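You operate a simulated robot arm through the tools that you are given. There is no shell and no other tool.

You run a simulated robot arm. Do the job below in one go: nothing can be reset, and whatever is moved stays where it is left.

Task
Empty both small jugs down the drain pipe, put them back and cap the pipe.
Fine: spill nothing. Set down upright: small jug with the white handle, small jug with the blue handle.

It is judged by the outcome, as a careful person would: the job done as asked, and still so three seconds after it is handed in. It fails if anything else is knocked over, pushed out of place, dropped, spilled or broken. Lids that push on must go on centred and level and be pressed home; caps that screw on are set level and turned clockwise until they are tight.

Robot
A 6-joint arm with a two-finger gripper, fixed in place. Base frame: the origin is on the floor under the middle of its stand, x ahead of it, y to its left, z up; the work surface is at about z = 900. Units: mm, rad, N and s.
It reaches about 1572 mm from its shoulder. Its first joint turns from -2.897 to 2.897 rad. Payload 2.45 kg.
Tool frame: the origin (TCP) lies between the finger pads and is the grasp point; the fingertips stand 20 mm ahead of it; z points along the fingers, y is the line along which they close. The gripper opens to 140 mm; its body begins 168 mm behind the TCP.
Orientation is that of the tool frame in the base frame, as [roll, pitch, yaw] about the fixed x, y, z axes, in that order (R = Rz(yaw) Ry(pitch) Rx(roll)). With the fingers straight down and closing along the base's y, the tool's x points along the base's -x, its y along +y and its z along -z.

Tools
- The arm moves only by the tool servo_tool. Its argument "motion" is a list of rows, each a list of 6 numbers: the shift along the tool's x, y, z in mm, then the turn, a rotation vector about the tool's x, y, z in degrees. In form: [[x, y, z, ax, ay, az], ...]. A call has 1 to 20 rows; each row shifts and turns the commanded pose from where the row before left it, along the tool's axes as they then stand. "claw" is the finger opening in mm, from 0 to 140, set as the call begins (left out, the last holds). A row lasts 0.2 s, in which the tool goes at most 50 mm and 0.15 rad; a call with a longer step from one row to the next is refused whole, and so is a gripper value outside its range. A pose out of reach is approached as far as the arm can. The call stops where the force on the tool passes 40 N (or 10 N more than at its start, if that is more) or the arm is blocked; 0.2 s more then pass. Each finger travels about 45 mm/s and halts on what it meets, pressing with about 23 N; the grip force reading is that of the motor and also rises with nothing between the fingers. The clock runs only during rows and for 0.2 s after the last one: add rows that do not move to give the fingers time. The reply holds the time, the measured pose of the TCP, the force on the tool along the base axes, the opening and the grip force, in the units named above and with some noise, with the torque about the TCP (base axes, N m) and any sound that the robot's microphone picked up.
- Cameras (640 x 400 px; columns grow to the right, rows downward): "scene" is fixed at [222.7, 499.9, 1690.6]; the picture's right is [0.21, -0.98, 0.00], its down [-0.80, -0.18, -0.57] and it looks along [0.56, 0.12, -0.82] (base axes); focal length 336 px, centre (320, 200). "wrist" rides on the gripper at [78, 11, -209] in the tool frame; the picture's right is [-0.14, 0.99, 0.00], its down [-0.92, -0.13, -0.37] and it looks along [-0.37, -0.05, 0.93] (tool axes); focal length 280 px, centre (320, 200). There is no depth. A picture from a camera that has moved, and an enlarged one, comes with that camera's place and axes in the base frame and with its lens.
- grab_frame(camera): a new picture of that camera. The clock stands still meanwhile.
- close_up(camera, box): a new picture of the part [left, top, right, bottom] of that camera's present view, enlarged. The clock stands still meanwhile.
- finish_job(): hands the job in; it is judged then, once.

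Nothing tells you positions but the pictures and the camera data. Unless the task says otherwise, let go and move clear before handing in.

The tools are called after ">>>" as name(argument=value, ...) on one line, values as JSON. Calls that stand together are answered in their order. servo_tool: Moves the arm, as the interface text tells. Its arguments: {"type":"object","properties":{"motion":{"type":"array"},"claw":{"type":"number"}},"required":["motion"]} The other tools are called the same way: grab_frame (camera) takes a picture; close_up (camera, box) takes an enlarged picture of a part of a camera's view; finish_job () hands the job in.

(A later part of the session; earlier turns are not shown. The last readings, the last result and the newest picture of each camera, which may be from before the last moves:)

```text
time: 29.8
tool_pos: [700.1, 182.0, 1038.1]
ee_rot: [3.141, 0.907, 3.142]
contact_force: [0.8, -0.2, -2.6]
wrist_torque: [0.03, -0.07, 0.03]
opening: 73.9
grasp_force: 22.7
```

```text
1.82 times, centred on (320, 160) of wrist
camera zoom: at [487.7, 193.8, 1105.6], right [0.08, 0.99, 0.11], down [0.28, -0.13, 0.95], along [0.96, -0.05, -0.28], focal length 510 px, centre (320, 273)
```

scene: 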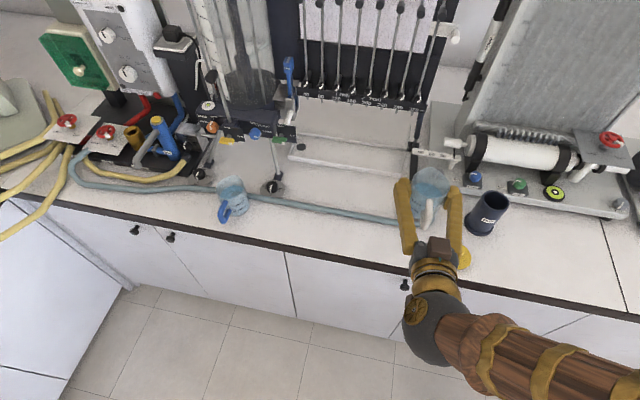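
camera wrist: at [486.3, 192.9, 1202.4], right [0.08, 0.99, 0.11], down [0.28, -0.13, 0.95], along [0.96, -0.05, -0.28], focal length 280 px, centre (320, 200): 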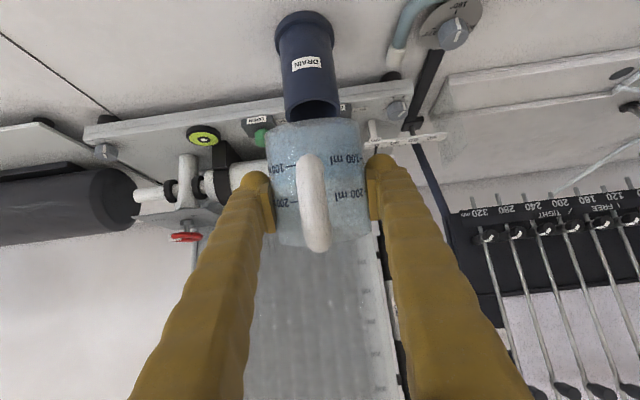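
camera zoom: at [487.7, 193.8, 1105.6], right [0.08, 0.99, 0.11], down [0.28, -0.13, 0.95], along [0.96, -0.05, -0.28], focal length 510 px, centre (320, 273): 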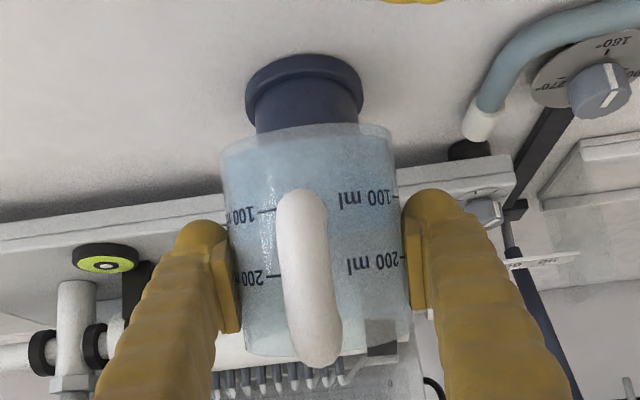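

The spout tip sits over the mouth as computed. I begin tilting slowly about the spout tip, 1° per step.

>>> servo_tool(motion=[[-0.54, 0, -0.79, 0, 1, 0], [-0.54, 0, -0.79, 0, 1, 0], [-0.54, 0, -0.79, 0, 1, 0], [-0.54, 0, -0.79, 0, 1, 0], [-0.54, 0, -0.79, 0, 1, 0], [-0.54, 0, -0.79, 0, 1, 0], [-0.54, 0, -0.79, 0, 1, 0], [-0.54, 0, -0.79, 0, 1, 0], [-0.54, 0, -0.79, 0, 1, 0], [-0.54, 0, -0.79, 0, 1, 0], [0, 0, 0, 0, 0, 0]])

>>> close_up(camera="scene", box=[440, 140, 560, 260])

>>> close_up(camera="wrist", box=[230, 50, 410, 270])

```text
time: 32.2
tool_pos: [698.4, 181.1, 1047.2]
ee_rot: [3.141, 0.733, -3.14]
contact_force: [0.5, -0.1, -1.6]
wrist_torque: [0.04, -0.04, 0.0]
opening: 74.2
grasp_force: 22.9
```

```text
3.33 times, centred on (500, 200) of scene
camera zoom: at [222.7, 499.9, 1690.6], right [0.21, -0.98, 0.0], down [-0.8, -0.18, -0.57], along [0.56, 0.12, -0.82], focal length 1121 px, centre (-280, 200)
```

zoom: 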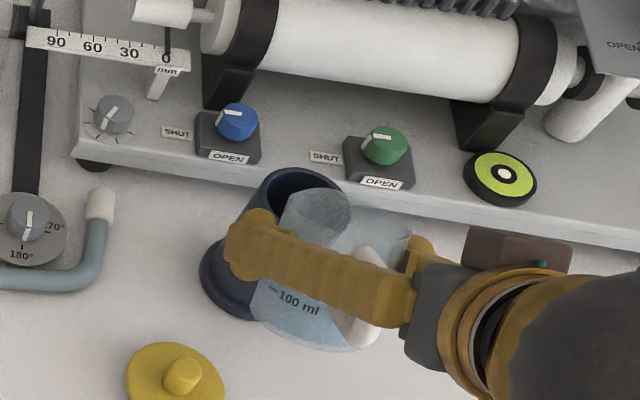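

```text
1.82 times, centred on (320, 160) of wrist
camera zoom: at [500.4, 192.9, 1150.8], right [0.1, 0.99, 0.09], down [0.44, -0.13, 0.89], along [0.89, -0.05, -0.45], focal length 510 px, centre (320, 273)
```

zoom: 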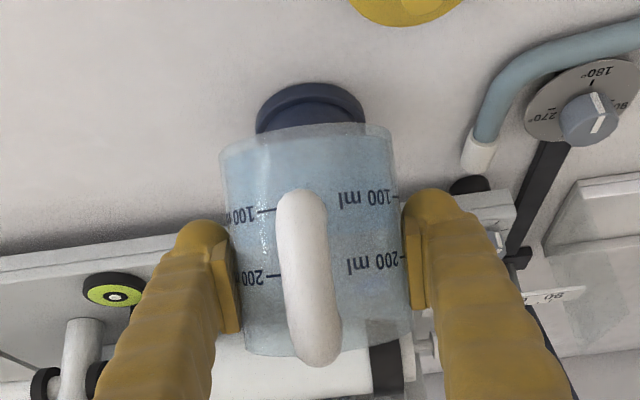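

No contact and no spill seen. Continuing to tilt slowly.

>>> servo_tool(motion=[[-0.54, 0, -0.79, 0, 1, 0], [-0.54, 0, -0.79, 0, 1, 0], [-0.54, 0, -0.79, 0, 1, 0], [-0.54, 0, -0.79, 0, 1, 0], [-0.54, 0, -0.79, 0, 1, 0], [-0.54, 0, -0.79, 0, 1, 0]])

>>> close_up(camera="scene", box=[460, 160, 540, 240])

>>> grab_frame(camera="wrist")

```text
time: 33.6
tool_pos: [697.4, 182.4, 1052.5]
ee_rot: [3.141, 0.629, 3.141]
contact_force: [0.2, 0.7, -2.3]
wrist_torque: [0.02, -0.02, -0.01]
opening: 74.2
grasp_force: 23.1
```

```text
5.00 times, centred on (500, 200) of scene
camera zoom: at [222.7, 499.9, 1690.6], right [0.21, -0.98, 0.0], down [-0.8, -0.18, -0.57], along [0.56, 0.12, -0.82], focal length 1681 px, centre (-580, 200)
```

zoom: 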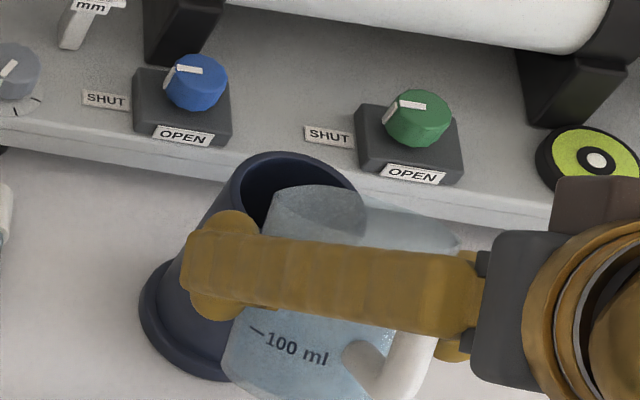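

```text
taken
camera wrist: at [510.5, 192.9, 1176.0], right [0.11, 0.99, 0.08], down [0.53, -0.13, 0.84], along [0.84, -0.05, -0.54], focal length 280 px, centre (320, 200)
```

wrist: 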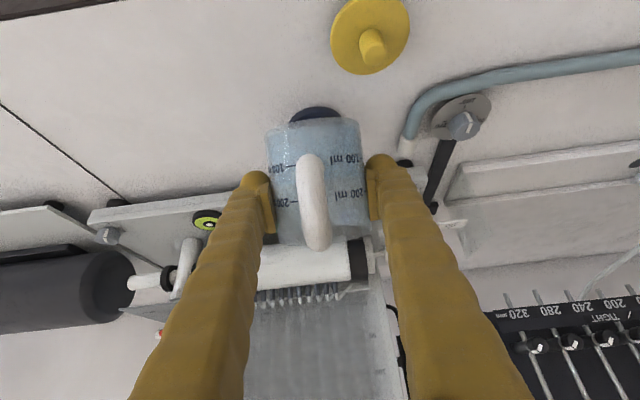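

Still holding back at 36°. I lower the spout by 15 mm to shorten the drop, then continue tilting.

>>> servo_tool(motion=[[1.47, 0, 2.02, 0, 0, 0], [1.47, 0, 2.02, 0, 0, 0], [1.47, 0, 2.02, 0, 0, 0], [1.47, 0, 2.02, 0, 0, 0], [1.47, 0, 2.02, 0, 0, 0], [1.47, 0, 2.02, 0, 0, 0], [-0.54, 0, -0.79, 0, 1, 0], [-0.54, 0, -0.79, 0, 1, 0], [-0.54, 0, -0.79, 0, 1, 0], [-0.54, 0, -0.79, 0, 1, 0], [-0.54, 0, -0.79, 0, 1, 0], [-0.54, 0, -0.79, 0, 1, 0]])

>>> close_up(camera="scene", box=[450, 150, 550, 250])

>>> close_up(camera="wrist", box=[230, 70, 410, 270])

```text
time: 36.2
tool_pos: [696.1, 180.5, 1041.9]
ee_rot: [-3.14, 0.522, 3.141]
contact_force: [0.4, 0.1, -1.2]
wrist_torque: [0.0, -0.03, 0.0]
opening: 74.1
grasp_force: 23.4
```

```text
4.00 times, centred on (500, 200) of scene
camera zoom: at [222.7, 499.9, 1690.6], right [0.21, -0.98, 0.0], down [-0.8, -0.18, -0.57], along [0.56, 0.12, -0.82], focal length 1345 px, centre (-400, 200)
```

zoom: 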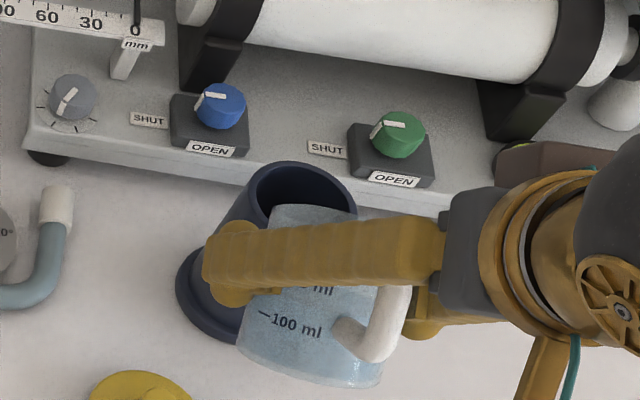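

```text
2.00 times, centred on (320, 170) of wrist
camera zoom: at [524.0, 193.1, 1184.9], right [0.12, 0.99, 0.07], down [0.61, -0.13, 0.78], along [0.78, -0.05, -0.62], focal length 561 px, centre (320, 260)
```

zoom: 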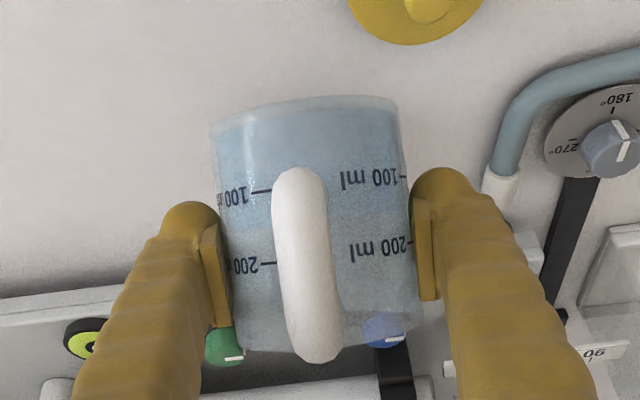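

The liquid is going down (the weight reading is falling) and the bench stays dry. Continuing at 1° per step.

>>> servo_tool(motion=[[-0.54, 0, -0.79, 0, 1, 0], [-0.54, 0, -0.79, 0, 1, 0], [-0.54, 0, -0.79, 0, 1, 0], [-0.54, 0, -0.79, 0, 1, 0], [-0.54, 0, -0.79, 0, 1, 0], [-0.54, 0, -0.79, 0, 1, 0], [-0.54, 0, -0.79, 0, 1, 0], [-0.54, 0, -0.79, 0, 1, 0], [-0.54, 0, -0.79, 0, 1, 0], [-0.54, 0, -0.79, 0, 1, 0]])

>>> close_up(camera="scene", box=[450, 150, 550, 250])

>>> close_up(camera="wrist", box=[230, 70, 410, 270])

```text
time: 38.4
tool_pos: [697.4, 181.0, 1053.0]
ee_rot: [-3.141, 0.35, 3.141]
contact_force: [0.1, 0.0, -2.8]
wrist_torque: [0.01, -0.04, 0.0]
opening: 73.9
grasp_force: 22.9
```

```text
4.00 times, centred on (500, 200) of scene
camera zoom: at [222.7, 499.9, 1690.6], right [0.21, -0.98, 0.0], down [-0.8, -0.18, -0.57], along [0.56, 0.12, -0.82], focal length 1345 px, centre (-400, 200)
```

zoom: 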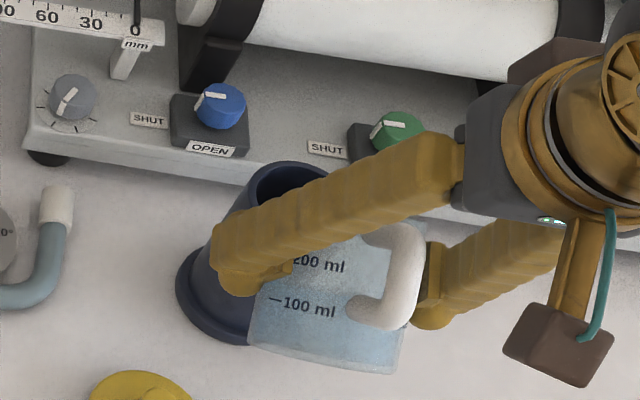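

```text
2.00 times, centred on (320, 170) of wrist
camera zoom: at [553.0, 192.9, 1223.0], right [0.13, 0.99, 0.05], down [0.74, -0.13, 0.66], along [0.66, -0.05, -0.75], focal length 561 px, centre (320, 260)
```

zoom: 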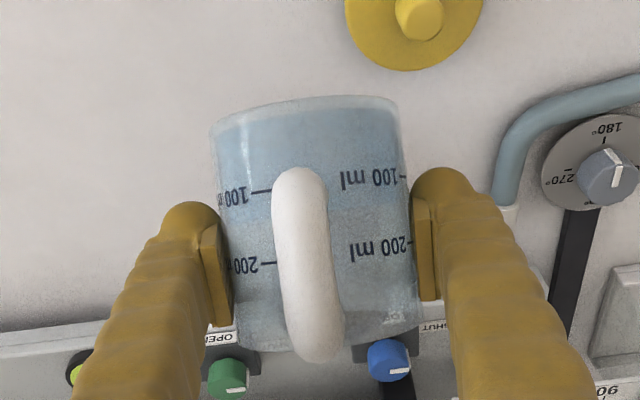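

Still nothing on the bench; I continue the tilt.

>>> servo_tool(motion=[[-0.54, 0, -0.79, 0, 1, 0], [-0.54, 0, -0.79, 0, 1, 0], [-0.54, 0, -0.79, 0, 1, 0], [-0.54, 0, -0.79, 0, 1, 0], [-0.54, 0, -0.79, 0, 1, 0], [-0.54, 0, -0.79, 0, 1, 0], [-0.54, 0, -0.79, 0, 1, 0], [-0.54, 0, -0.79, 0, 1, 0], [-0.54, 0, -0.79, 0, 1, 0], [-0.54, 0, -0.79, 0, 1, 0]])

>>> close_up(camera="scene", box=[450, 150, 550, 250])

>>> close_up(camera="wrist", box=[230, 70, 410, 270])

```text
time: 40.6
tool_pos: [700.6, 181.0, 1061.5]
ee_rot: [-3.141, 0.177, 3.141]
contact_force: [0.2, 0.9, -1.6]
wrist_torque: [-0.01, -0.03, 0.02]
opening: 74.0
grasp_force: 23.8
```

```text
4.00 times, centred on (500, 200) of scene
camera zoom: at [222.7, 499.9, 1690.6], right [0.21, -0.98, 0.0], down [-0.8, -0.18, -0.57], along [0.56, 0.12, -0.82], focal length 1345 px, centre (-400, 200)
```

zoom: 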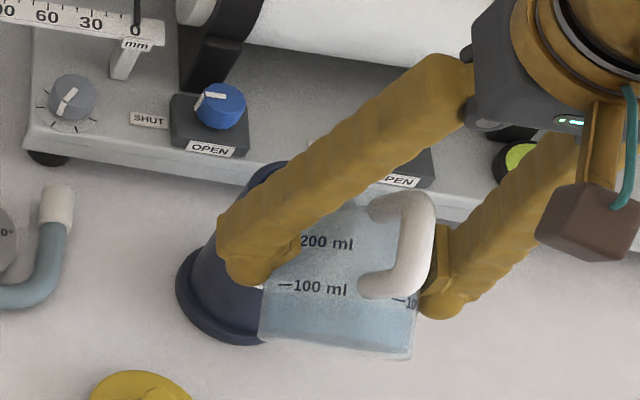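

```text
2.00 times, centred on (320, 170) of wrist
camera zoom: at [586.9, 193.0, 1254.2], right [0.14, 0.99, 0.02], down [0.84, -0.13, 0.52], along [0.52, -0.05, -0.85], focal length 561 px, centre (320, 260)
```

zoom: 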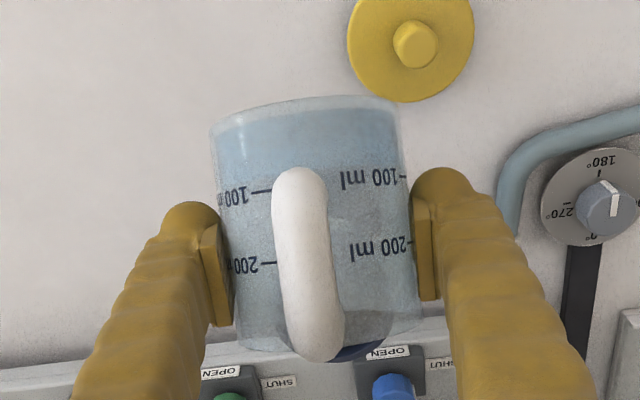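

No spill; 62° now. I continue to about 72° while shifting the spout 8 mm further over the mouth.

>>> servo_tool(motion=[[-1.34, 0, -0.67, 0, 1, 0], [-1.34, 0, -0.67, 0, 1, 0], [-1.34, 0, -0.69, 0, 1, 0], [-1.34, 0, -0.7, 0, 1, 0], [-1.34, 0, -0.71, 0, 1, 0], [-1.34, 0, -0.72, 0, 1, 0], [-1.34, 0, -0.74, 0, 1, 0], [-1.34, 0, -0.75, 0, 1, 0], [-1.34, 0, -0.77, 0, 1, 0], [-1.34, 0, -0.78, 0, 1, 0]])

>>> close_up(camera="scene", box=[430, 130, 570, 270])

>>> close_up(camera="wrist", box=[230, 70, 410, 270])

```text
time: 42.8
tool_pos: [712.1, 181.1, 1070.0]
ee_rot: [3.142, 0.001, -3.141]
contact_force: [0.0, 0.8, -0.3]
wrist_torque: [0.04, -0.02, 0.02]
opening: 74.0
grasp_force: 22.2
```

```text
2.86 times, centred on (500, 200) of scene
camera zoom: at [222.7, 499.9, 1690.6], right [0.21, -0.98, 0.0], down [-0.8, -0.18, -0.57], along [0.56, 0.12, -0.82], focal length 961 px, centre (-194, 200)
```

zoom: 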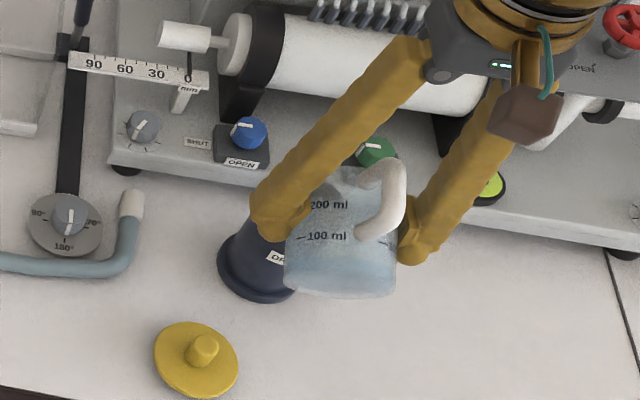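

```text
2.00 times, centred on (320, 170) of wrist
camera zoom: at [634.2, 192.8, 1279.6], right [0.14, 0.99, 0.0], down [0.92, -0.13, 0.37], along [0.36, -0.05, -0.93], focal length 561 px, centre (320, 260)
```

zoom: 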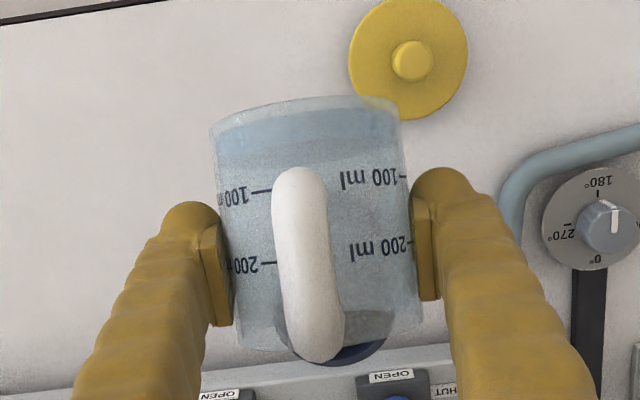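

Only a little is left near the base of the jug. Continuing to about 92°.

>>> servo_tool(motion=[[-0.54, 0, -0.79, 0, 1, 0], [-0.54, 0, -0.79, 0, 1, 0], [-0.54, 0, -0.79, 0, 1, 0], [-0.54, 0, -0.79, 0, 1, 0], [-0.54, 0, -0.79, 0, 1, 0], [-0.54, 0, -0.79, 0, 1, 0], [-0.54, 0, -0.79, 0, 1, 0], [-0.54, 0, -0.79, 0, 1, 0], [-0.54, 0, -0.79, 0, 1, 0], [-0.54, 0, -0.79, 0, 1, 0], [-0.54, 0, -0.79, 0, 1, 0], [-0.54, 0, -0.79, 0, 1, 0], [-0.54, 0, -0.79, 0, 1, 0], [-0.54, 0, -0.79, 0, 1, 0], [-0.54, 0, -0.79, 0, 1, 0], [-0.54, 0, -0.79, 0, 1, 0], [-0.54, 0, -0.79, 0, 1, 0], [-0.54, 0, -0.79, 0, 1, 0], [-0.54, 0, -0.79, 0, 1, 0], [-0.54, 0, -0.79, 0, 1, 0]])

>>> grab_frame(camera="scene")

>>> close_up(camera="wrist", box=[230, 70, 410, 270])

```text
time: 47.0
tool_pos: [723.6, 180.4, 1084.1]
ee_rot: [-3.141, -0.35, 3.141]
contact_force: [0.3, 0.7, -0.5]
wrist_torque: [0.0, -0.03, -0.01]
opening: 73.9
grasp_force: 22.6
```

```text
taken
```

scene: 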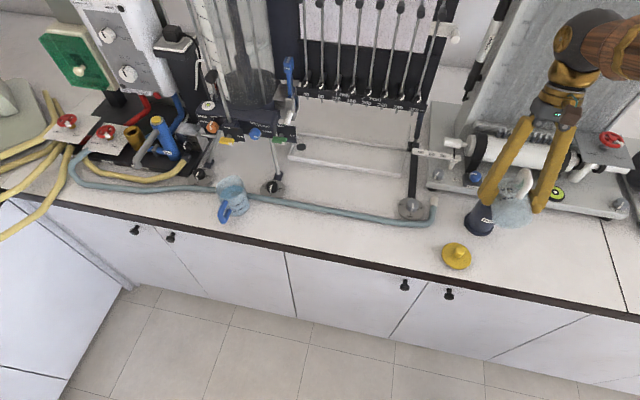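

```text
2.00 times, centred on (320, 170) of wrist
camera zoom: at [723.0, 193.1, 1307.8], right [0.13, 0.99, -0.05], down [0.99, -0.13, 0.03], along [0.02, -0.05, -1.0], focal length 561 px, centre (320, 260)
```

zoom: 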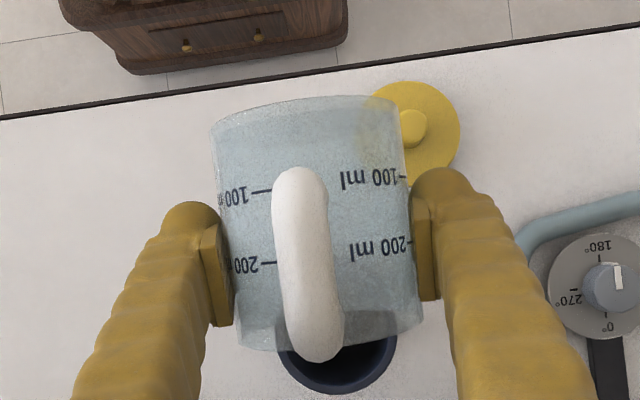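

The jug looks empty. I tilt a bit further, to about 105°, and hold to let the last drops run out.

>>> servo_tool(motion=[[-0.54, 0, -0.79, 0, 1, 0], [-0.54, 0, -0.79, 0, 1, 0], [-0.54, 0, -0.79, 0, 1, 0], [-0.54, 0, -0.79, 0, 1, 0], [-0.54, 0, -0.79, 0, 1, 0], [-0.54, 0, -0.79, 0, 1, 0], [-0.54, 0, -0.79, 0, 1, 0], [-0.54, 0, -0.79, 0, 1, 0], [-0.54, 0, -0.79, 0, 1, 0], [-0.54, 0, -0.79, 0, 1, 0], [-0.54, 0, -0.79, 0, 1, 0], [-0.54, 0, -0.79, 0, 1, 0], [-0.54, 0, -0.79, 0, 1, 0], [0, 0, 0, 0, 0, 0], [0, 0, 0, 0, 0, 0], [0, 0, 0, 0, 0, 0], [0, 0, 0, 0, 0, 0], [0, 0, 0, 0, 0, 0], [0, 0, 0, 0, 0, 0], [0, 0, 0, 0, 0, 0]])

>>> close_up(camera="scene", box=[420, 20, 640, 260])

>>> close_up(camera="wrist", box=[230, 70, 410, 270])

```text
time: 51.2
tool_pos: [735.1, 181.6, 1090.9]
ee_rot: [3.141, -0.576, -3.141]
contact_force: [-0.2, -0.1, -1.0]
wrist_torque: [0.01, 0.04, -0.01]
opening: 73.4
grasp_force: 23.0
```

```text
1.67 times, centred on (530, 140) of scene
camera zoom: at [222.7, 499.9, 1690.6], right [0.21, -0.98, 0.0], down [-0.8, -0.18, -0.57], along [0.56, 0.12, -0.82], focal length 560 px, centre (-30, 300)
```

zoom: 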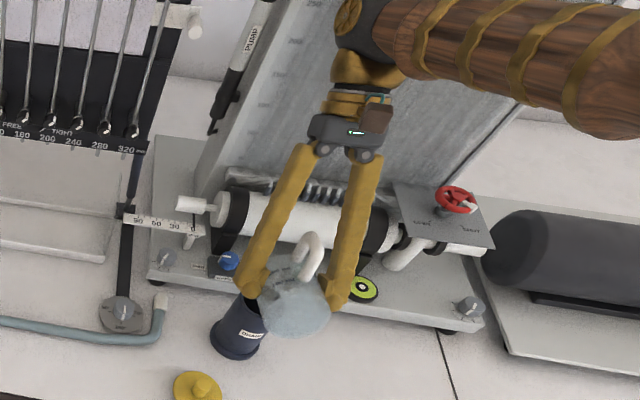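

```text
2.00 times, centred on (320, 170) of wrist
camera zoom: at [783.8, 193.1, 1308.9], right [0.12, 0.99, -0.07], down [0.97, -0.13, -0.19], along [-0.2, -0.05, -0.98], focal length 561 px, centre (320, 260)
```

zoom: 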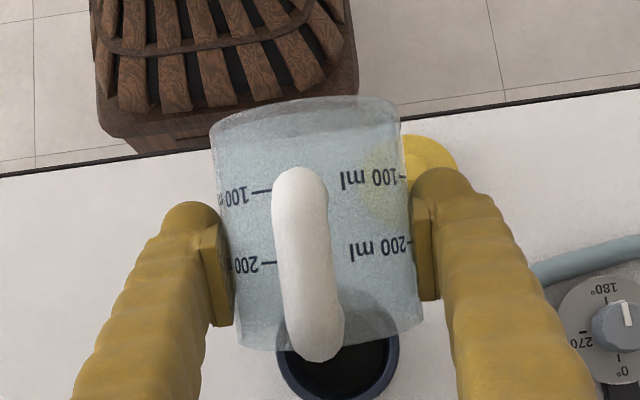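

Emptied, with the bench dry. Now I lift straight up 90 mm and rotate the jug back upright.

>>> servo_tool(motion=[[2.7, 0, -4.2, 0, 0, 0], [5.45, 0, -8.39, 0, 0, 0], [5.45, 0, -8.39, 0, 0, 0], [5.45, 0, -8.39, 0, 0, 0], [5.45, 0, -8.39, 0, 0, 0], [5.45, 0, -8.39, 0, 0, 0], [5.45, 0, -8.39, 0, 0, 0], [5.45, 0, -8.39, 0, 0, 0], [5.45, 0, -8.39, 0, 0, 0], [5.45, 0, -8.39, 0, 0, 0], [0, 0, 0, 0, 0, 0]])

>>> servo_tool(motion=[[1.53, 0, 2.43, 0, -3, 0], [1.53, 0, 2.43, 0, -3, 0], [1.53, 0, 2.43, 0, -3, 0], [1.53, 0, 2.43, 0, -3, 0], [1.53, 0, 2.43, 0, -3, 0], [1.53, 0, 2.43, 0, -3, 0], [1.53, 0, 2.43, 0, -3, 0], [1.53, 0, 2.43, 0, -3, 0], [1.53, 0, 2.43, 0, -3, 0], [1.53, 0, 2.43, 0, -3, 0], [1.53, 0, 2.43, 0, -3, 0], [1.53, 0, 2.43, 0, -3, 0], [1.53, 0, 2.43, 0, -3, 0], [1.53, 0, 2.43, 0, -3, 0], [1.53, 0, 2.43, 0, -3, 0], [1.53, 0, 2.43, 0, -3, 0], [1.53, 0, 2.43, 0, -3, 0], [0, 0, 0, 0, 0, 0]])

>>> servo_tool(motion=[[1.53, 0, 2.43, 0, -3, 0], [1.53, 0, 2.43, 0, -3, 0], [1.53, 0, 2.43, 0, -3, 0], [1.53, 0, 2.43, 0, -3, 0], [1.53, 0, 2.43, 0, -3, 0], [1.53, 0, 2.43, 0, -3, 0], [1.53, 0, 2.43, 0, -3, 0], [1.53, 0, 2.43, 0, -3, 0], [1.53, 0, 2.43, 0, -3, 0], [1.53, 0, 2.43, 0, -3, 0], [1.53, 0, 2.43, 0, -3, 0], [1.53, 0, 2.43, 0, -3, 0], [1.53, 0, 2.43, 0, -3, 0], [1.53, 0, 2.43, 0, -3, 0], [1.53, 0, 2.43, 0, -3, 0], [1.53, 0, 2.43, 0, -3, 0], [1.53, 0, 2.43, 0, -3, 0], [1.53, 0, 2.43, 0, -3, 0], [0, 0, 0, 0, 0, 0]])

>>> close_up(camera="scene", box=[380, 120, 580, 280])

>>> close_up(camera="wrist", box=[200, 60, 440, 240])

```text
time: 53.6
tool_pos: [735.5, 181.3, 1186.6]
ee_rot: [-3.14, -0.576, -3.141]
contact_force: [0.3, -0.8, -0.4]
wrist_torque: [0.0, -0.03, 0.01]
opening: 73.6
grasp_force: 23.0
```

```text
time: 57.4
tool_pos: [703.3, 180.2, 1150.4]
ee_rot: [-3.141, 0.316, -3.141]
contact_force: [0.4, 0.4, -0.5]
wrist_torque: [0.02, 0.0, 0.0]
opening: 73.5
grasp_force: 22.7
```

```text
time: 61.4
tool_pos: [714.5, 181.6, 1103.4]
ee_rot: [-3.141, 1.256, -3.14]
contact_force: [0.3, 0.2, -0.3]
wrist_torque: [-0.04, -0.01, -0.02]
opening: 73.3
grasp_force: 23.4
```

```text
2.50 times, centred on (480, 200) of scene
camera zoom: at [222.7, 499.9, 1690.6], right [0.21, -0.98, 0.0], down [-0.8, -0.18, -0.57], along [0.56, 0.12, -0.82], focal length 841 px, centre (-80, 200)
```

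zoom: 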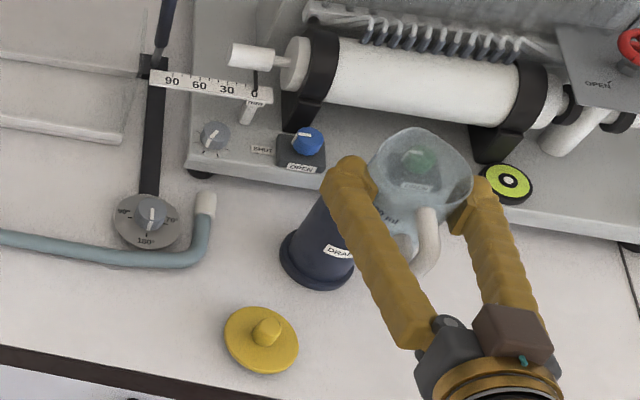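

```text
2.22 times, centred on (320, 150) of wrist
camera zoom: at [490.7, 193.1, 1093.5], right [0.04, 0.99, 0.13], down [-0.07, -0.13, 0.99], along [1.0, -0.05, 0.06], focal length 623 px, centre (320, 311)
```

zoom: 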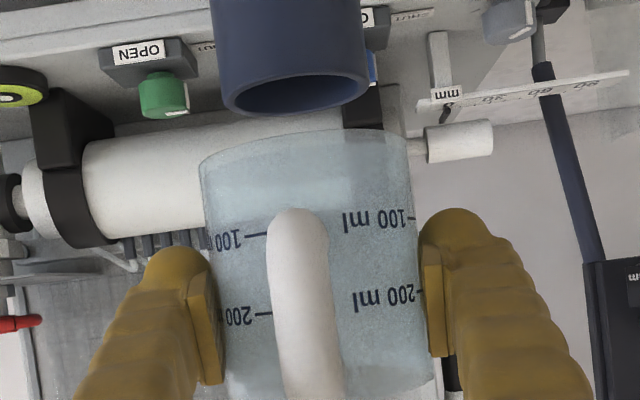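

The jug is empty and upright, unchanged in the grip. I carry it back above its original place.

>>> servo_tool(motion=[[0.35, 5.8, -1.1, 0, 0, 0], [0.73, 11.66, -2.26, 0, 0, 0], [0.73, 11.66, -2.26, 0, 0, 0], [0.73, 11.66, -2.26, 0, 0, 0], [0.73, 11.66, -2.26, 0, 0, 0], [0.73, 11.66, -2.26, 0, 0, 0], [0.73, 11.66, -2.26, 0, 0, 0], [0.73, 11.66, -2.26, 0, 0, 0], [0.73, 11.66, -2.26, 0, 0, 0], [0.73, 11.66, -2.26, 0, 0, 0], [0.73, 11.66, -2.26, 0, 0, 0], [0.73, 11.66, -2.26, 0, 0, 0], [0.73, 11.66, -2.26, 0, 0, 0], [0.73, 11.66, -2.26, 0, 0, 0], [0.73, 11.66, -2.26, 0, 0, 0], [0.73, 11.66, -2.26, 0, 0, 0], [0.35, 5.8, -1.1, 0, 0, 0], [0, 0, 0, 0, 0, 0]])

>>> servo_tool(motion=[[0, 0, 0, 0, 0, 0]])

>>> servo_tool(motion=[[0, 0, 0, 0, 0, 0]])

>>> servo_tool(motion=[[0, 0, 0, 0, 0, 0]])

>>> servo_tool(motion=[[0, 0, 0, 0, 0, 0]])

```text
time: 65.2
tool_pos: [676.1, 366.7, 1103.6]
ee_rot: [-3.14, 1.256, -3.141]
contact_force: [0.0, -0.6, -0.1]
wrist_torque: [0.01, -0.02, 0.02]
opening: 73.2
grasp_force: 22.9
```

```text
time: 65.6
tool_pos: [676.4, 366.6, 1102.9]
ee_rot: [3.141, 1.256, -3.141]
contact_force: [0.0, -0.1, -1.1]
wrist_torque: [0.02, 0.01, 0.02]
opening: 73.1
grasp_force: 22.9
```

```text
time: 66.0
tool_pos: [675.8, 367.6, 1103.4]
ee_rot: [3.141, 1.258, -3.14]
contact_force: [-0.5, -0.1, 0.2]
wrist_torque: [0.04, -0.01, 0.0]
opening: 73.6
grasp_force: 23.1
```

```text
time: 66.4
tool_pos: [675.0, 367.1, 1104.0]
ee_rot: [3.141, 1.256, 3.141]
contact_force: [-0.1, 0.3, -1.1]
wrist_torque: [0.02, -0.02, -0.03]
opening: 73.4
grasp_force: 22.7
```

```text
time: 66.8
tool_pos: [675.3, 367.3, 1103.9]
ee_rot: [-3.141, 1.257, -3.141]
contact_force: [-0.5, -0.2, -0.6]
wrist_torque: [0.01, -0.04, -0.03]
opening: 73.3
grasp_force: 22.7
```

Averaged position matches the original grip point within a millimetre. Lowering now, finishing slowly.

>>> servo_tool(motion=[[4.9, 0.05, 1.62, 0, 0, 0], [9.85, 0.05, 3.22, 0, 0, 0], [9.85, 0.05, 3.22, 0, 0, 0], [9.85, 0.05, 3.22, 0, 0, 0], [9.85, 0.05, 3.22, 0, 0, 0], [9.85, 0.05, 3.22, 0, 0, 0], [9.85, 0.05, 3.22, 0, 0, 0], [9.85, 0.05, 3.22, 0, 0, 0], [9.85, 0.05, 3.22, 0, 0, 0], [9.85, 0.05, 3.22, 0, 0, 0], [9.85, 0.05, 3.22, 0, 0, 0], [9.85, 0.05, 3.22, 0, 0, 0], [9.85, 0.05, 3.22, 0, 0, 0], [9.85, 0.05, 3.22, 0, 0, 0], [4.9, 0, 1.6, 0, 0, 0], [0, 0, 0, 0, 0, 0]])

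>>> servo_tool(motion=[[0.95, 0, 0.31, 0, 0, 0], [0.95, 0, 0.31, 0, 0, 0], [0.95, 0, 0.31, 0, 0, 0], [0, 0, 0, 0, 0, 0]])

>>> close_up(camera="wrist", box=[200, 60, 440, 240])

>>> close_up(camera="scene", box=[360, 160, 480, 280])

```text
time: 70.2
tool_pos: [675.6, 368.9, 958.6]
ee_rot: [3.141, 1.257, 3.14]
contact_force: [0.0, -1.0, 0.1]
wrist_torque: [-0.02, 0.0, 0.0]
opening: 73.2
grasp_force: 23.0
```

```text
time: 71.2
tool_pos: [676.7, 371.0, 957.1]
ee_rot: [3.141, 1.258, -3.14]
contact_force: [-0.5, -0.5, -1.0]
wrist_torque: [0.01, 0.01, 0.0]
opening: 73.3
grasp_force: 23.1
```

```text
2.22 times, centred on (320, 150) of wrist
camera zoom: at [453.8, 382.4, 947.3], right [0.04, 0.99, 0.13], down [-0.07, -0.13, 0.99], along [1.0, -0.05, 0.06], focal length 623 px, centre (320, 311)
```

zoom: 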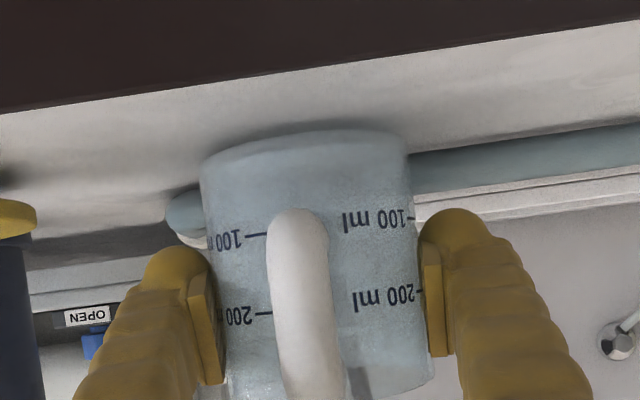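

```text
3.33 times, centred on (420, 220) of scene
camera zoom: at [222.7, 499.9, 1690.6], right [0.21, -0.98, 0.0], down [-0.8, -0.18, -0.57], along [0.56, 0.12, -0.82], focal length 1121 px, centre (-13, 133)
```

zoom: 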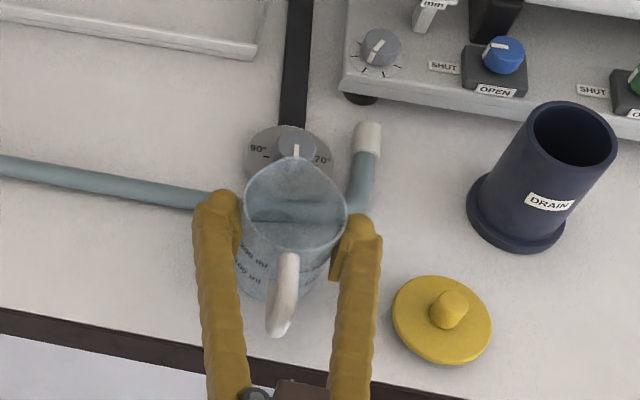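

The pose reads about 2-3 mm high in y compared with the grip point; I'll re-read before correcting.

>>> servo_tool(motion=[[0, 0, 0, 0, 0, 0]])

>>> servo_tool(motion=[[0, 0, 0, 0, 0, 0]])

>>> servo_tool(motion=[[0, 0, 0, 0, 0, 0]])

```text
time: 71.6
tool_pos: [676.8, 370.1, 956.3]
ee_rot: [3.141, 1.255, -3.14]
contact_force: [0.5, 0.0, -0.2]
wrist_torque: [-0.01, 0.02, -0.03]
opening: 73.4
grasp_force: 23.0
```

```text
time: 72.0
tool_pos: [676.8, 369.3, 956.4]
ee_rot: [-3.141, 1.258, -3.141]
contact_force: [0.2, 0.2, -0.9]
wrist_torque: [0.0, -0.03, 0.0]
opening: 73.2
grasp_force: 23.3
```

```text
time: 72.4
tool_pos: [675.9, 370.9, 957.7]
ee_rot: [3.142, 1.257, -3.141]
contact_force: [0.7, -0.7, -0.7]
wrist_torque: [-0.04, -0.02, -0.02]
opening: 73.1
grasp_force: 23.4
```

>>> servo_tool(motion=[[0.6, -0.8, 0.1, 0, 0, 0], [0.6, -0.8, 0.1, 0, 0, 0], [0.6, -0.8, 0.1, 0, 0, 0], [0, 0, 0, 0, 0, 0]])

>>> servo_tool(motion=[[0, 0, 0, 0, 0, 0]])

>>> servo_tool(motion=[[0, 0, 0, 0, 0, 0]])

>>> close_up(camera="wrist", box=[200, 60, 440, 240])

```text
time: 73.4
tool_pos: [676.9, 367.4, 954.9]
ee_rot: [-3.14, 1.256, 3.141]
contact_force: [0.7, -0.6, -0.2]
wrist_torque: [-0.04, -0.03, -0.02]
opening: 73.1
grasp_force: 23.3
```

```text
time: 73.8
tool_pos: [676.5, 366.4, 954.7]
ee_rot: [-3.141, 1.256, -3.141]
contact_force: [0.0, 0.6, -0.6]
wrist_torque: [-0.01, 0.02, 0.03]
opening: 73.2
grasp_force: 23.0
```

```text
time: 74.2
tool_pos: [676.2, 367.0, 955.0]
ee_rot: [-3.14, 1.257, 3.141]
contact_force: [-0.5, -0.4, -1.2]
wrist_torque: [-0.01, -0.01, 0.0]
opening: 73.1
grasp_force: 23.2
```

```text
2.22 times, centred on (320, 150) of wrist
camera zoom: at [453.3, 379.2, 945.5], right [0.04, 0.99, 0.13], down [-0.07, -0.13, 0.99], along [1.0, -0.05, 0.06], focal length 623 px, centre (320, 311)
```

zoom: 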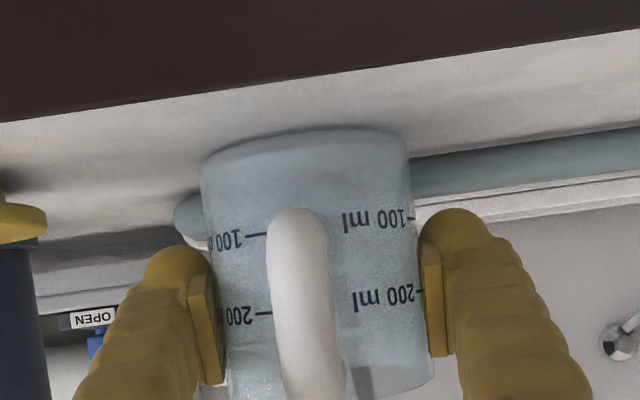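

>>> servo_tool(motion=[[0.48, 0.4, -0.1, 0, 0, 0], [0.48, 0.3, -0.1, 0, 0, 0], [0.48, 0, 0.15, 0, 0, 0], [0, 0, 0, 0, 0, 0]])

>>> servo_tool(motion=[[0.48, 0, 0.15, 0, 0, 0], [0.48, 0, 0.15, 0, 0, 0], [0, 0, 0, 0, 0, 0]])

>>> close_up(camera="wrist", box=[200, 60, 440, 240])

```text
time: 75.2
tool_pos: [675.3, 367.9, 955.1]
ee_rot: [3.141, 1.255, 3.141]
contact_force: [-0.1, -0.4, -1.2]
wrist_torque: [-0.01, -0.01, 0.02]
opening: 73.0
grasp_force: 22.9
```

```text
time: 76.0
tool_pos: [676.5, 368.3, 953.1]
ee_rot: [3.139, 1.259, 3.139]
contact_force: [1.9, 0.1, 15.9]
wrist_torque: [0.02, 0.17, -0.04]
opening: 73.3
grasp_force: 22.9
```

```text
2.22 times, centred on (320, 150) of wrist
camera zoom: at [453.0, 379.9, 943.3], right [0.04, 0.99, 0.13], down [-0.07, -0.13, 0.99], along [1.0, -0.05, 0.06], focal length 623 px, centre (320, 311)
```

zoom: 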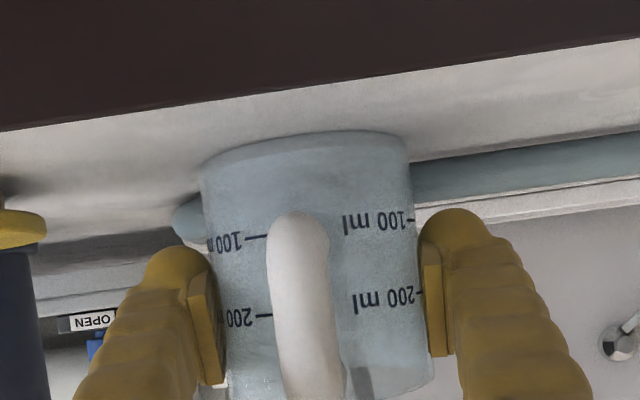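

The jug touches the bench (16 N) right at its original spot. I relieve the load slightly and open the fingers.

>>> servo_tool(motion=[[-0.3, 0, -0.1, 0, 0, 0], [0, 0, 0, 0, 0, 0]])

>>> servo_tool(motion=[[0, 0, 0, 0, 0, 0], [0, 0, 0, 0, 0, 0], [0, 0, 0, 0, 0, 0], [0, 0, 0, 0, 0, 0], [0, 0, 0, 0, 0, 0]], claw=105)

>>> close_up(camera="wrist", box=[200, 60, 440, 240])

>>> close_up(camera="scene", box=[360, 160, 480, 280])

```text
time: 76.6
tool_pos: [675.3, 366.3, 952.0]
ee_rot: [3.142, 1.256, 3.14]
contact_force: [2.1, 2.9, 10.5]
wrist_torque: [0.09, 0.04, -0.02]
opening: 73.0
grasp_force: 23.6
```

```text
time: 77.8
tool_pos: [677.2, 367.5, 953.3]
ee_rot: [3.141, 1.255, 3.141]
contact_force: [0.5, 0.7, -0.1]
wrist_torque: [0.0, 0.03, 0.02]
opening: 105.1
grasp_force: 0.0
```

```text
2.22 times, centred on (320, 150) of wrist
camera zoom: at [452.7, 379.6, 943.3], right [0.04, 0.99, 0.13], down [-0.07, -0.13, 0.99], along [1.0, -0.05, 0.06], focal length 623 px, centre (320, 311)
```

zoom: 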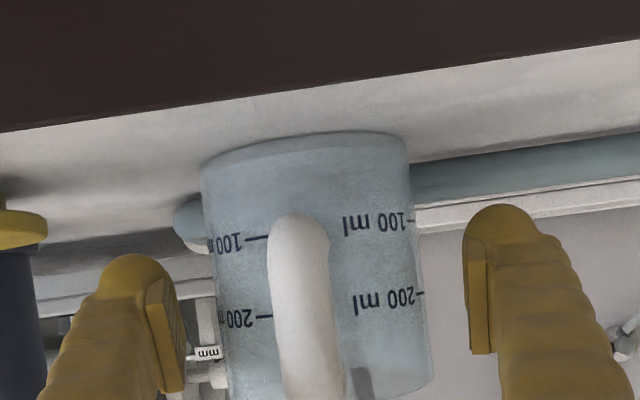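

```text
3.33 times, centred on (420, 220) of scene
camera zoom: at [222.7, 499.9, 1690.6], right [0.21, -0.98, 0.0], down [-0.8, -0.18, -0.57], along [0.56, 0.12, -0.82], focal length 1121 px, centre (-13, 133)
```

zoom: 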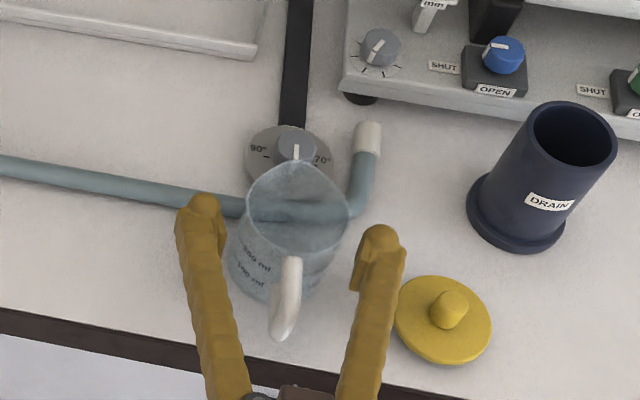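

The white-handled jug is back, upright and empty. I rise straight up and travel toward the blue-handled jug.

>>> servo_tool(motion=[[-4.8, 0, -1.55, 0, 0, 0], [-9.5, 0, -3.09, 0, 0, 0], [-14.3, 0, -4.64, 0, 0, 0], [-19, 0, -6.18, 0, 0, 0], [-19, 0, -6.18, 0, 0, 0], [-19, 0, -6.18, 0, 0, 0], [-19, 0, -6.18, 0, 0, 0], [-19, 0, -6.18, 0, 0, 0], [-19, 0, -6.18, 0, 0, 0], [-9.5, 0, -3.09, 0, 0, 0], [0, 0, 0, 0, 0, 0]])

>>> close_up(camera="scene", box=[360, 160, 480, 280])

>>> servo_tool(motion=[[0, 15, 0, 0, 0, 0], [0, 25, 0, 0, 0, 0], [0, 25, 0, 0, 0, 0], [0, 25, 0, 0, 0, 0], [0, 25, 0, 0, 0, 0], [0, 25, 0, 0, 0, 0], [0, 25, 0, 0, 0, 0], [0, 25, 0, 0, 0, 0], [0, 25, 0, 0, 0, 0], [0, 25, 0, 0, 0, 0], [0, 25, 0, 0, 0, 0], [0, 25, 0, 0, 0, 0], [0, 25, 0, 0, 0, 0], [0, 25, 0, 0, 0, 0], [0, 25, 0, 0, 0, 0], [0, 15, 0, 0, 0, 0], [0, 0, 0, 0, 0, 0]])

>>> grab_frame(camera="scene")

>>> grab_frame(camera="wrist")

```text
time: 80.2
tool_pos: [675.3, 368.6, 1114.1]
ee_rot: [3.141, 1.259, -3.14]
contact_force: [-1.0, -0.3, 0.0]
wrist_torque: [0.01, -0.02, -0.04]
opening: 105.1
grasp_force: 0.1
```

```text
3.33 times, centred on (420, 220) of scene
camera zoom: at [222.7, 499.9, 1690.6], right [0.21, -0.98, 0.0], down [-0.8, -0.18, -0.57], along [0.56, 0.12, -0.82], focal length 1121 px, centre (-13, 133)
```

zoom: 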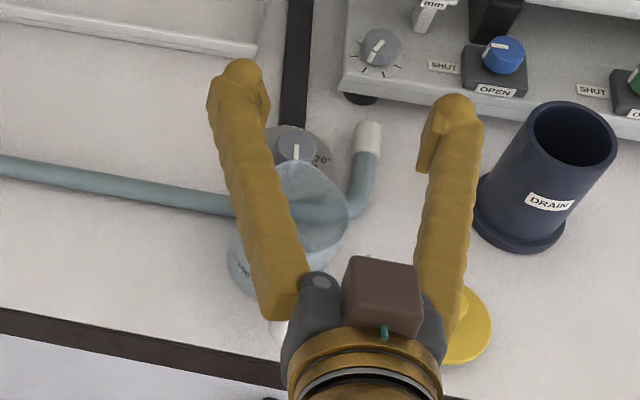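

```text
time: 83.8
tool_pos: [674.6, 749.2, 1113.6]
ee_rot: [-3.141, 1.255, -3.141]
contact_force: [0.9, 0.2, 0.0]
wrist_torque: [0.0, 0.01, -0.01]
opening: 104.9
grasp_force: 0.0
```

```text
taken
```

scene: 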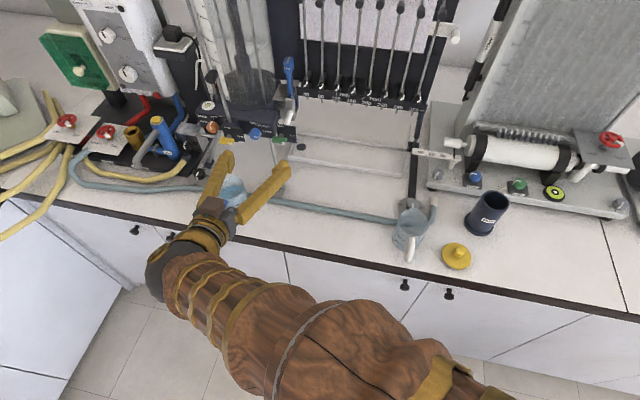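

```text
taken
camera wrist: at [451.4, 760.8, 1103.6], right [0.04, 0.99, 0.13], down [-0.07, -0.13, 0.99], along [1.0, -0.05, 0.06], focal length 280 px, centre (320, 200)
```

wrist: 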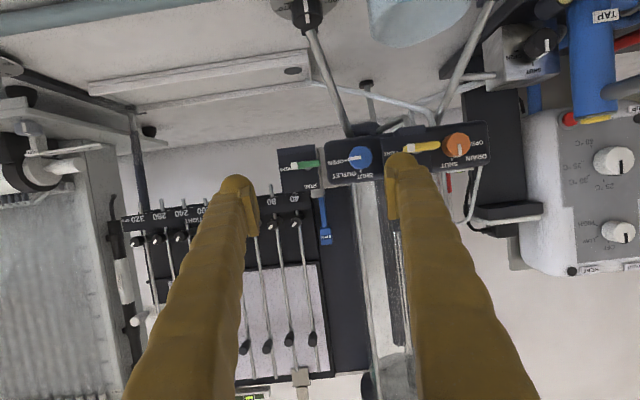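

>>> servo_tool(motion=[[0, 20, 0, 0, 0, 0], [0, 25, 0, 0, 0, 0], [0, 25, 0, 0, 0, 0], [0, 20, 0, 0, 0, 0], [0, 3, 0, 0, 0, 0], [0, 0, 0, 0, 0, 0]])

>>> close_up(camera="scene", box=[150, 110, 310, 250])

>>> grab_frame(camera="wrist")

>>> close_up(camera="wrist", box=[230, 0, 390, 80])

```text
time: 85.2
tool_pos: [674.2, 840.3, 1113.4]
ee_rot: [-3.141, 1.256, 3.141]
contact_force: [0.0, 0.3, 0.2]
wrist_torque: [0.01, -0.03, -0.04]
opening: 104.9
grasp_force: 0.1
```

```text
2.86 times, centred on (230, 180) of scene
camera zoom: at [222.7, 499.9, 1690.6], right [0.21, -0.98, 0.0], down [-0.8, -0.18, -0.57], along [0.56, 0.12, -0.82], focal length 961 px, centre (577, 257)
```

zoom: 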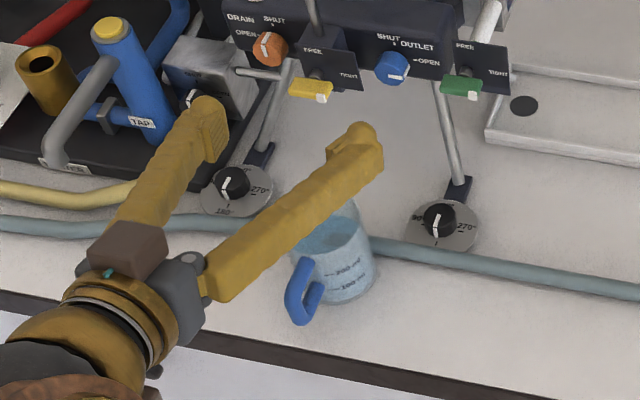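

```text
taken
camera wrist: at [451.5, 852.1, 1104.1], right [0.04, 0.99, 0.13], down [-0.07, -0.13, 0.99], along [1.0, -0.05, 0.06], focal length 280 px, centre (320, 200)
```

wrist: 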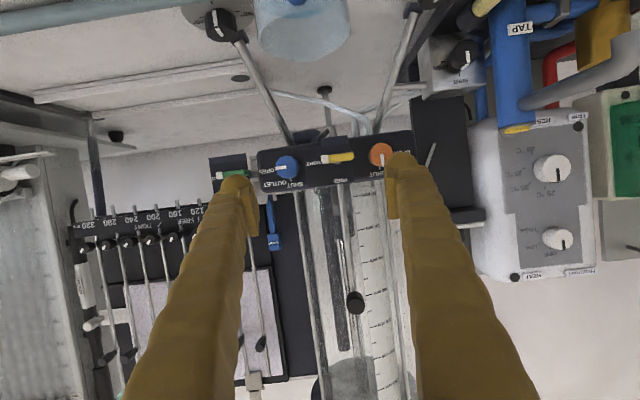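

```text
4.00 times, centred on (310, 40) of wrist
camera zoom: at [451.5, 852.1, 1104.1], right [0.04, 0.99, 0.13], down [-0.07, -0.13, 0.99], along [1.0, -0.05, 0.06], focal length 1122 px, centre (360, 840)
```

zoom: 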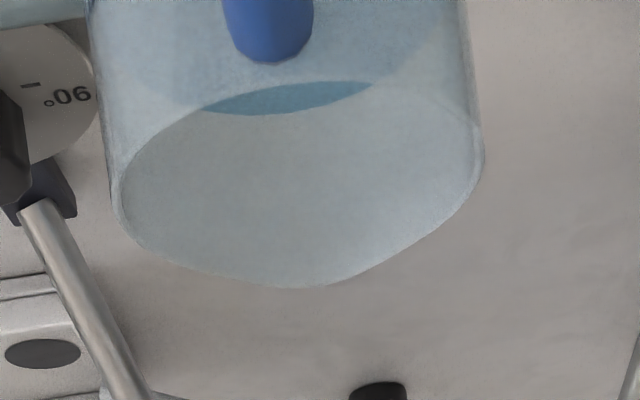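

The blue-handled jug is at about (688, 844). I go down part-way and look at it from the side to check centring and its yaw.

>>> servo_tool(motion=[[12.8, 0.58, 6.43, 0, 0, 0], [12.8, 0.58, 6.43, 0, 0, 0], [12.8, 0.58, 6.43, 0, 0, 0], [12.8, 0.58, 6.43, 0, 0, 0], [12.8, 0.58, 6.43, 0, 0, 0], [12.8, 0.58, 6.43, 0, 0, 0], [0, 0, 0, 0, 0, 0]])

>>> close_up(camera="wrist", box=[200, 0, 440, 180])

>>> close_up(camera="scene", box=[170, 140, 290, 250])

```text
time: 86.8
tool_pos: [689.6, 845.2, 1026.7]
ee_rot: [-3.141, 1.256, -3.14]
contact_force: [-0.3, 0.0, -0.2]
wrist_torque: [0.0, 0.03, 0.03]
opening: 104.9
grasp_force: 0.0
```

```text
2.22 times, centred on (320, 90) of wrist
camera zoom: at [466.2, 857.0, 1018.3], right [0.04, 0.99, 0.13], down [-0.07, -0.13, 0.99], along [1.0, -0.05, 0.06], focal length 623 px, centre (320, 444)
```

zoom: 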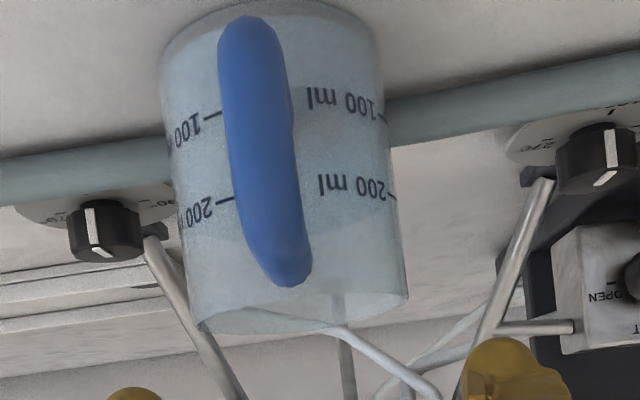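

```text
3.64 times, centred on (230, 195) of scene
camera zoom: at [222.7, 499.9, 1690.6], right [0.21, -0.98, 0.0], down [-0.8, -0.18, -0.57], along [0.56, 0.12, -0.82], focal length 1223 px, centre (647, 218)
```

zoom: 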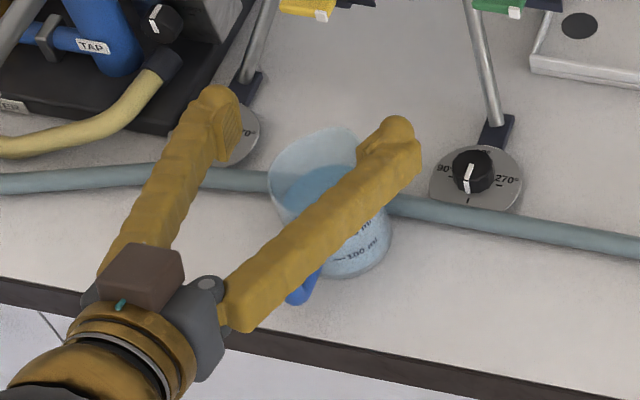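

Centred within a millimetre and its yaw is essentially zero, so the same grip works. Lowering to grip height.

>>> servo_tool(motion=[[10.19, 0, 3.31, 0, 0, 0], [10.19, 0, 3.31, 0, 0, 0], [10.19, 0, 3.31, 0, 0, 0], [10.19, 0, 3.31, 0, 0, 0], [10.19, 0, 3.31, 0, 0, 0], [10.19, 0, 3.31, 0, 0, 0], [10.19, 0, 3.31, 0, 0, 0], [0, 0, 0, 0, 0, 0]])

>>> close_up(camera="wrist", box=[200, 60, 440, 240])

>>> close_up(camera="scene", box=[170, 140, 290, 250])

```text
time: 88.6
tool_pos: [688.8, 844.8, 952.3]
ee_rot: [-3.141, 1.256, 3.141]
contact_force: [0.1, 0.0, -0.2]
wrist_torque: [0.01, -0.02, 0.0]
opening: 105.0
grasp_force: 0.0
```

```text
2.22 times, centred on (320, 150) of wrist
camera zoom: at [465.0, 856.8, 942.4], right [0.04, 0.99, 0.13], down [-0.07, -0.13, 0.99], along [1.0, -0.05, 0.06], focal length 623 px, centre (320, 311)
```

zoom: 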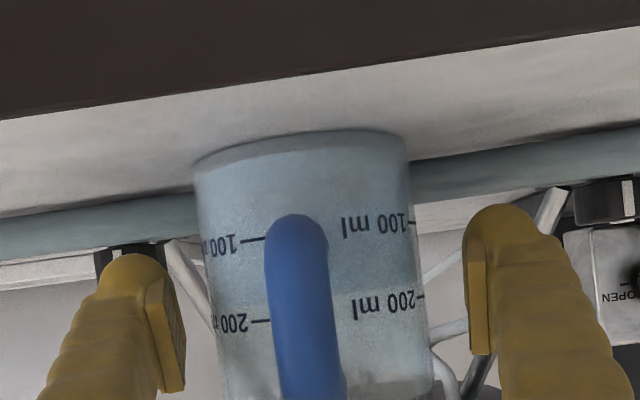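

```text
3.64 times, centred on (230, 195) of scene
camera zoom: at [222.7, 499.9, 1690.6], right [0.21, -0.98, 0.0], down [-0.8, -0.18, -0.57], along [0.56, 0.12, -0.82], focal length 1223 px, centre (647, 218)
```

zoom: 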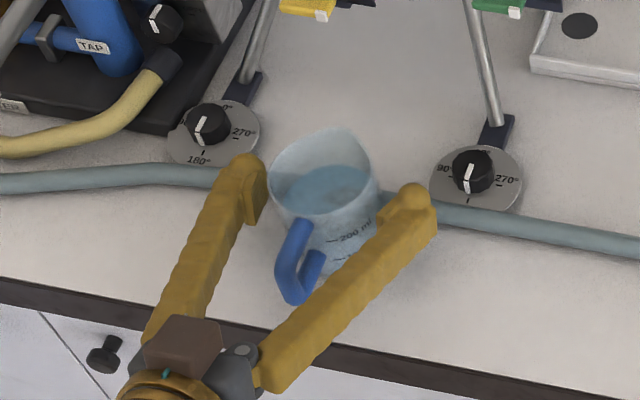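

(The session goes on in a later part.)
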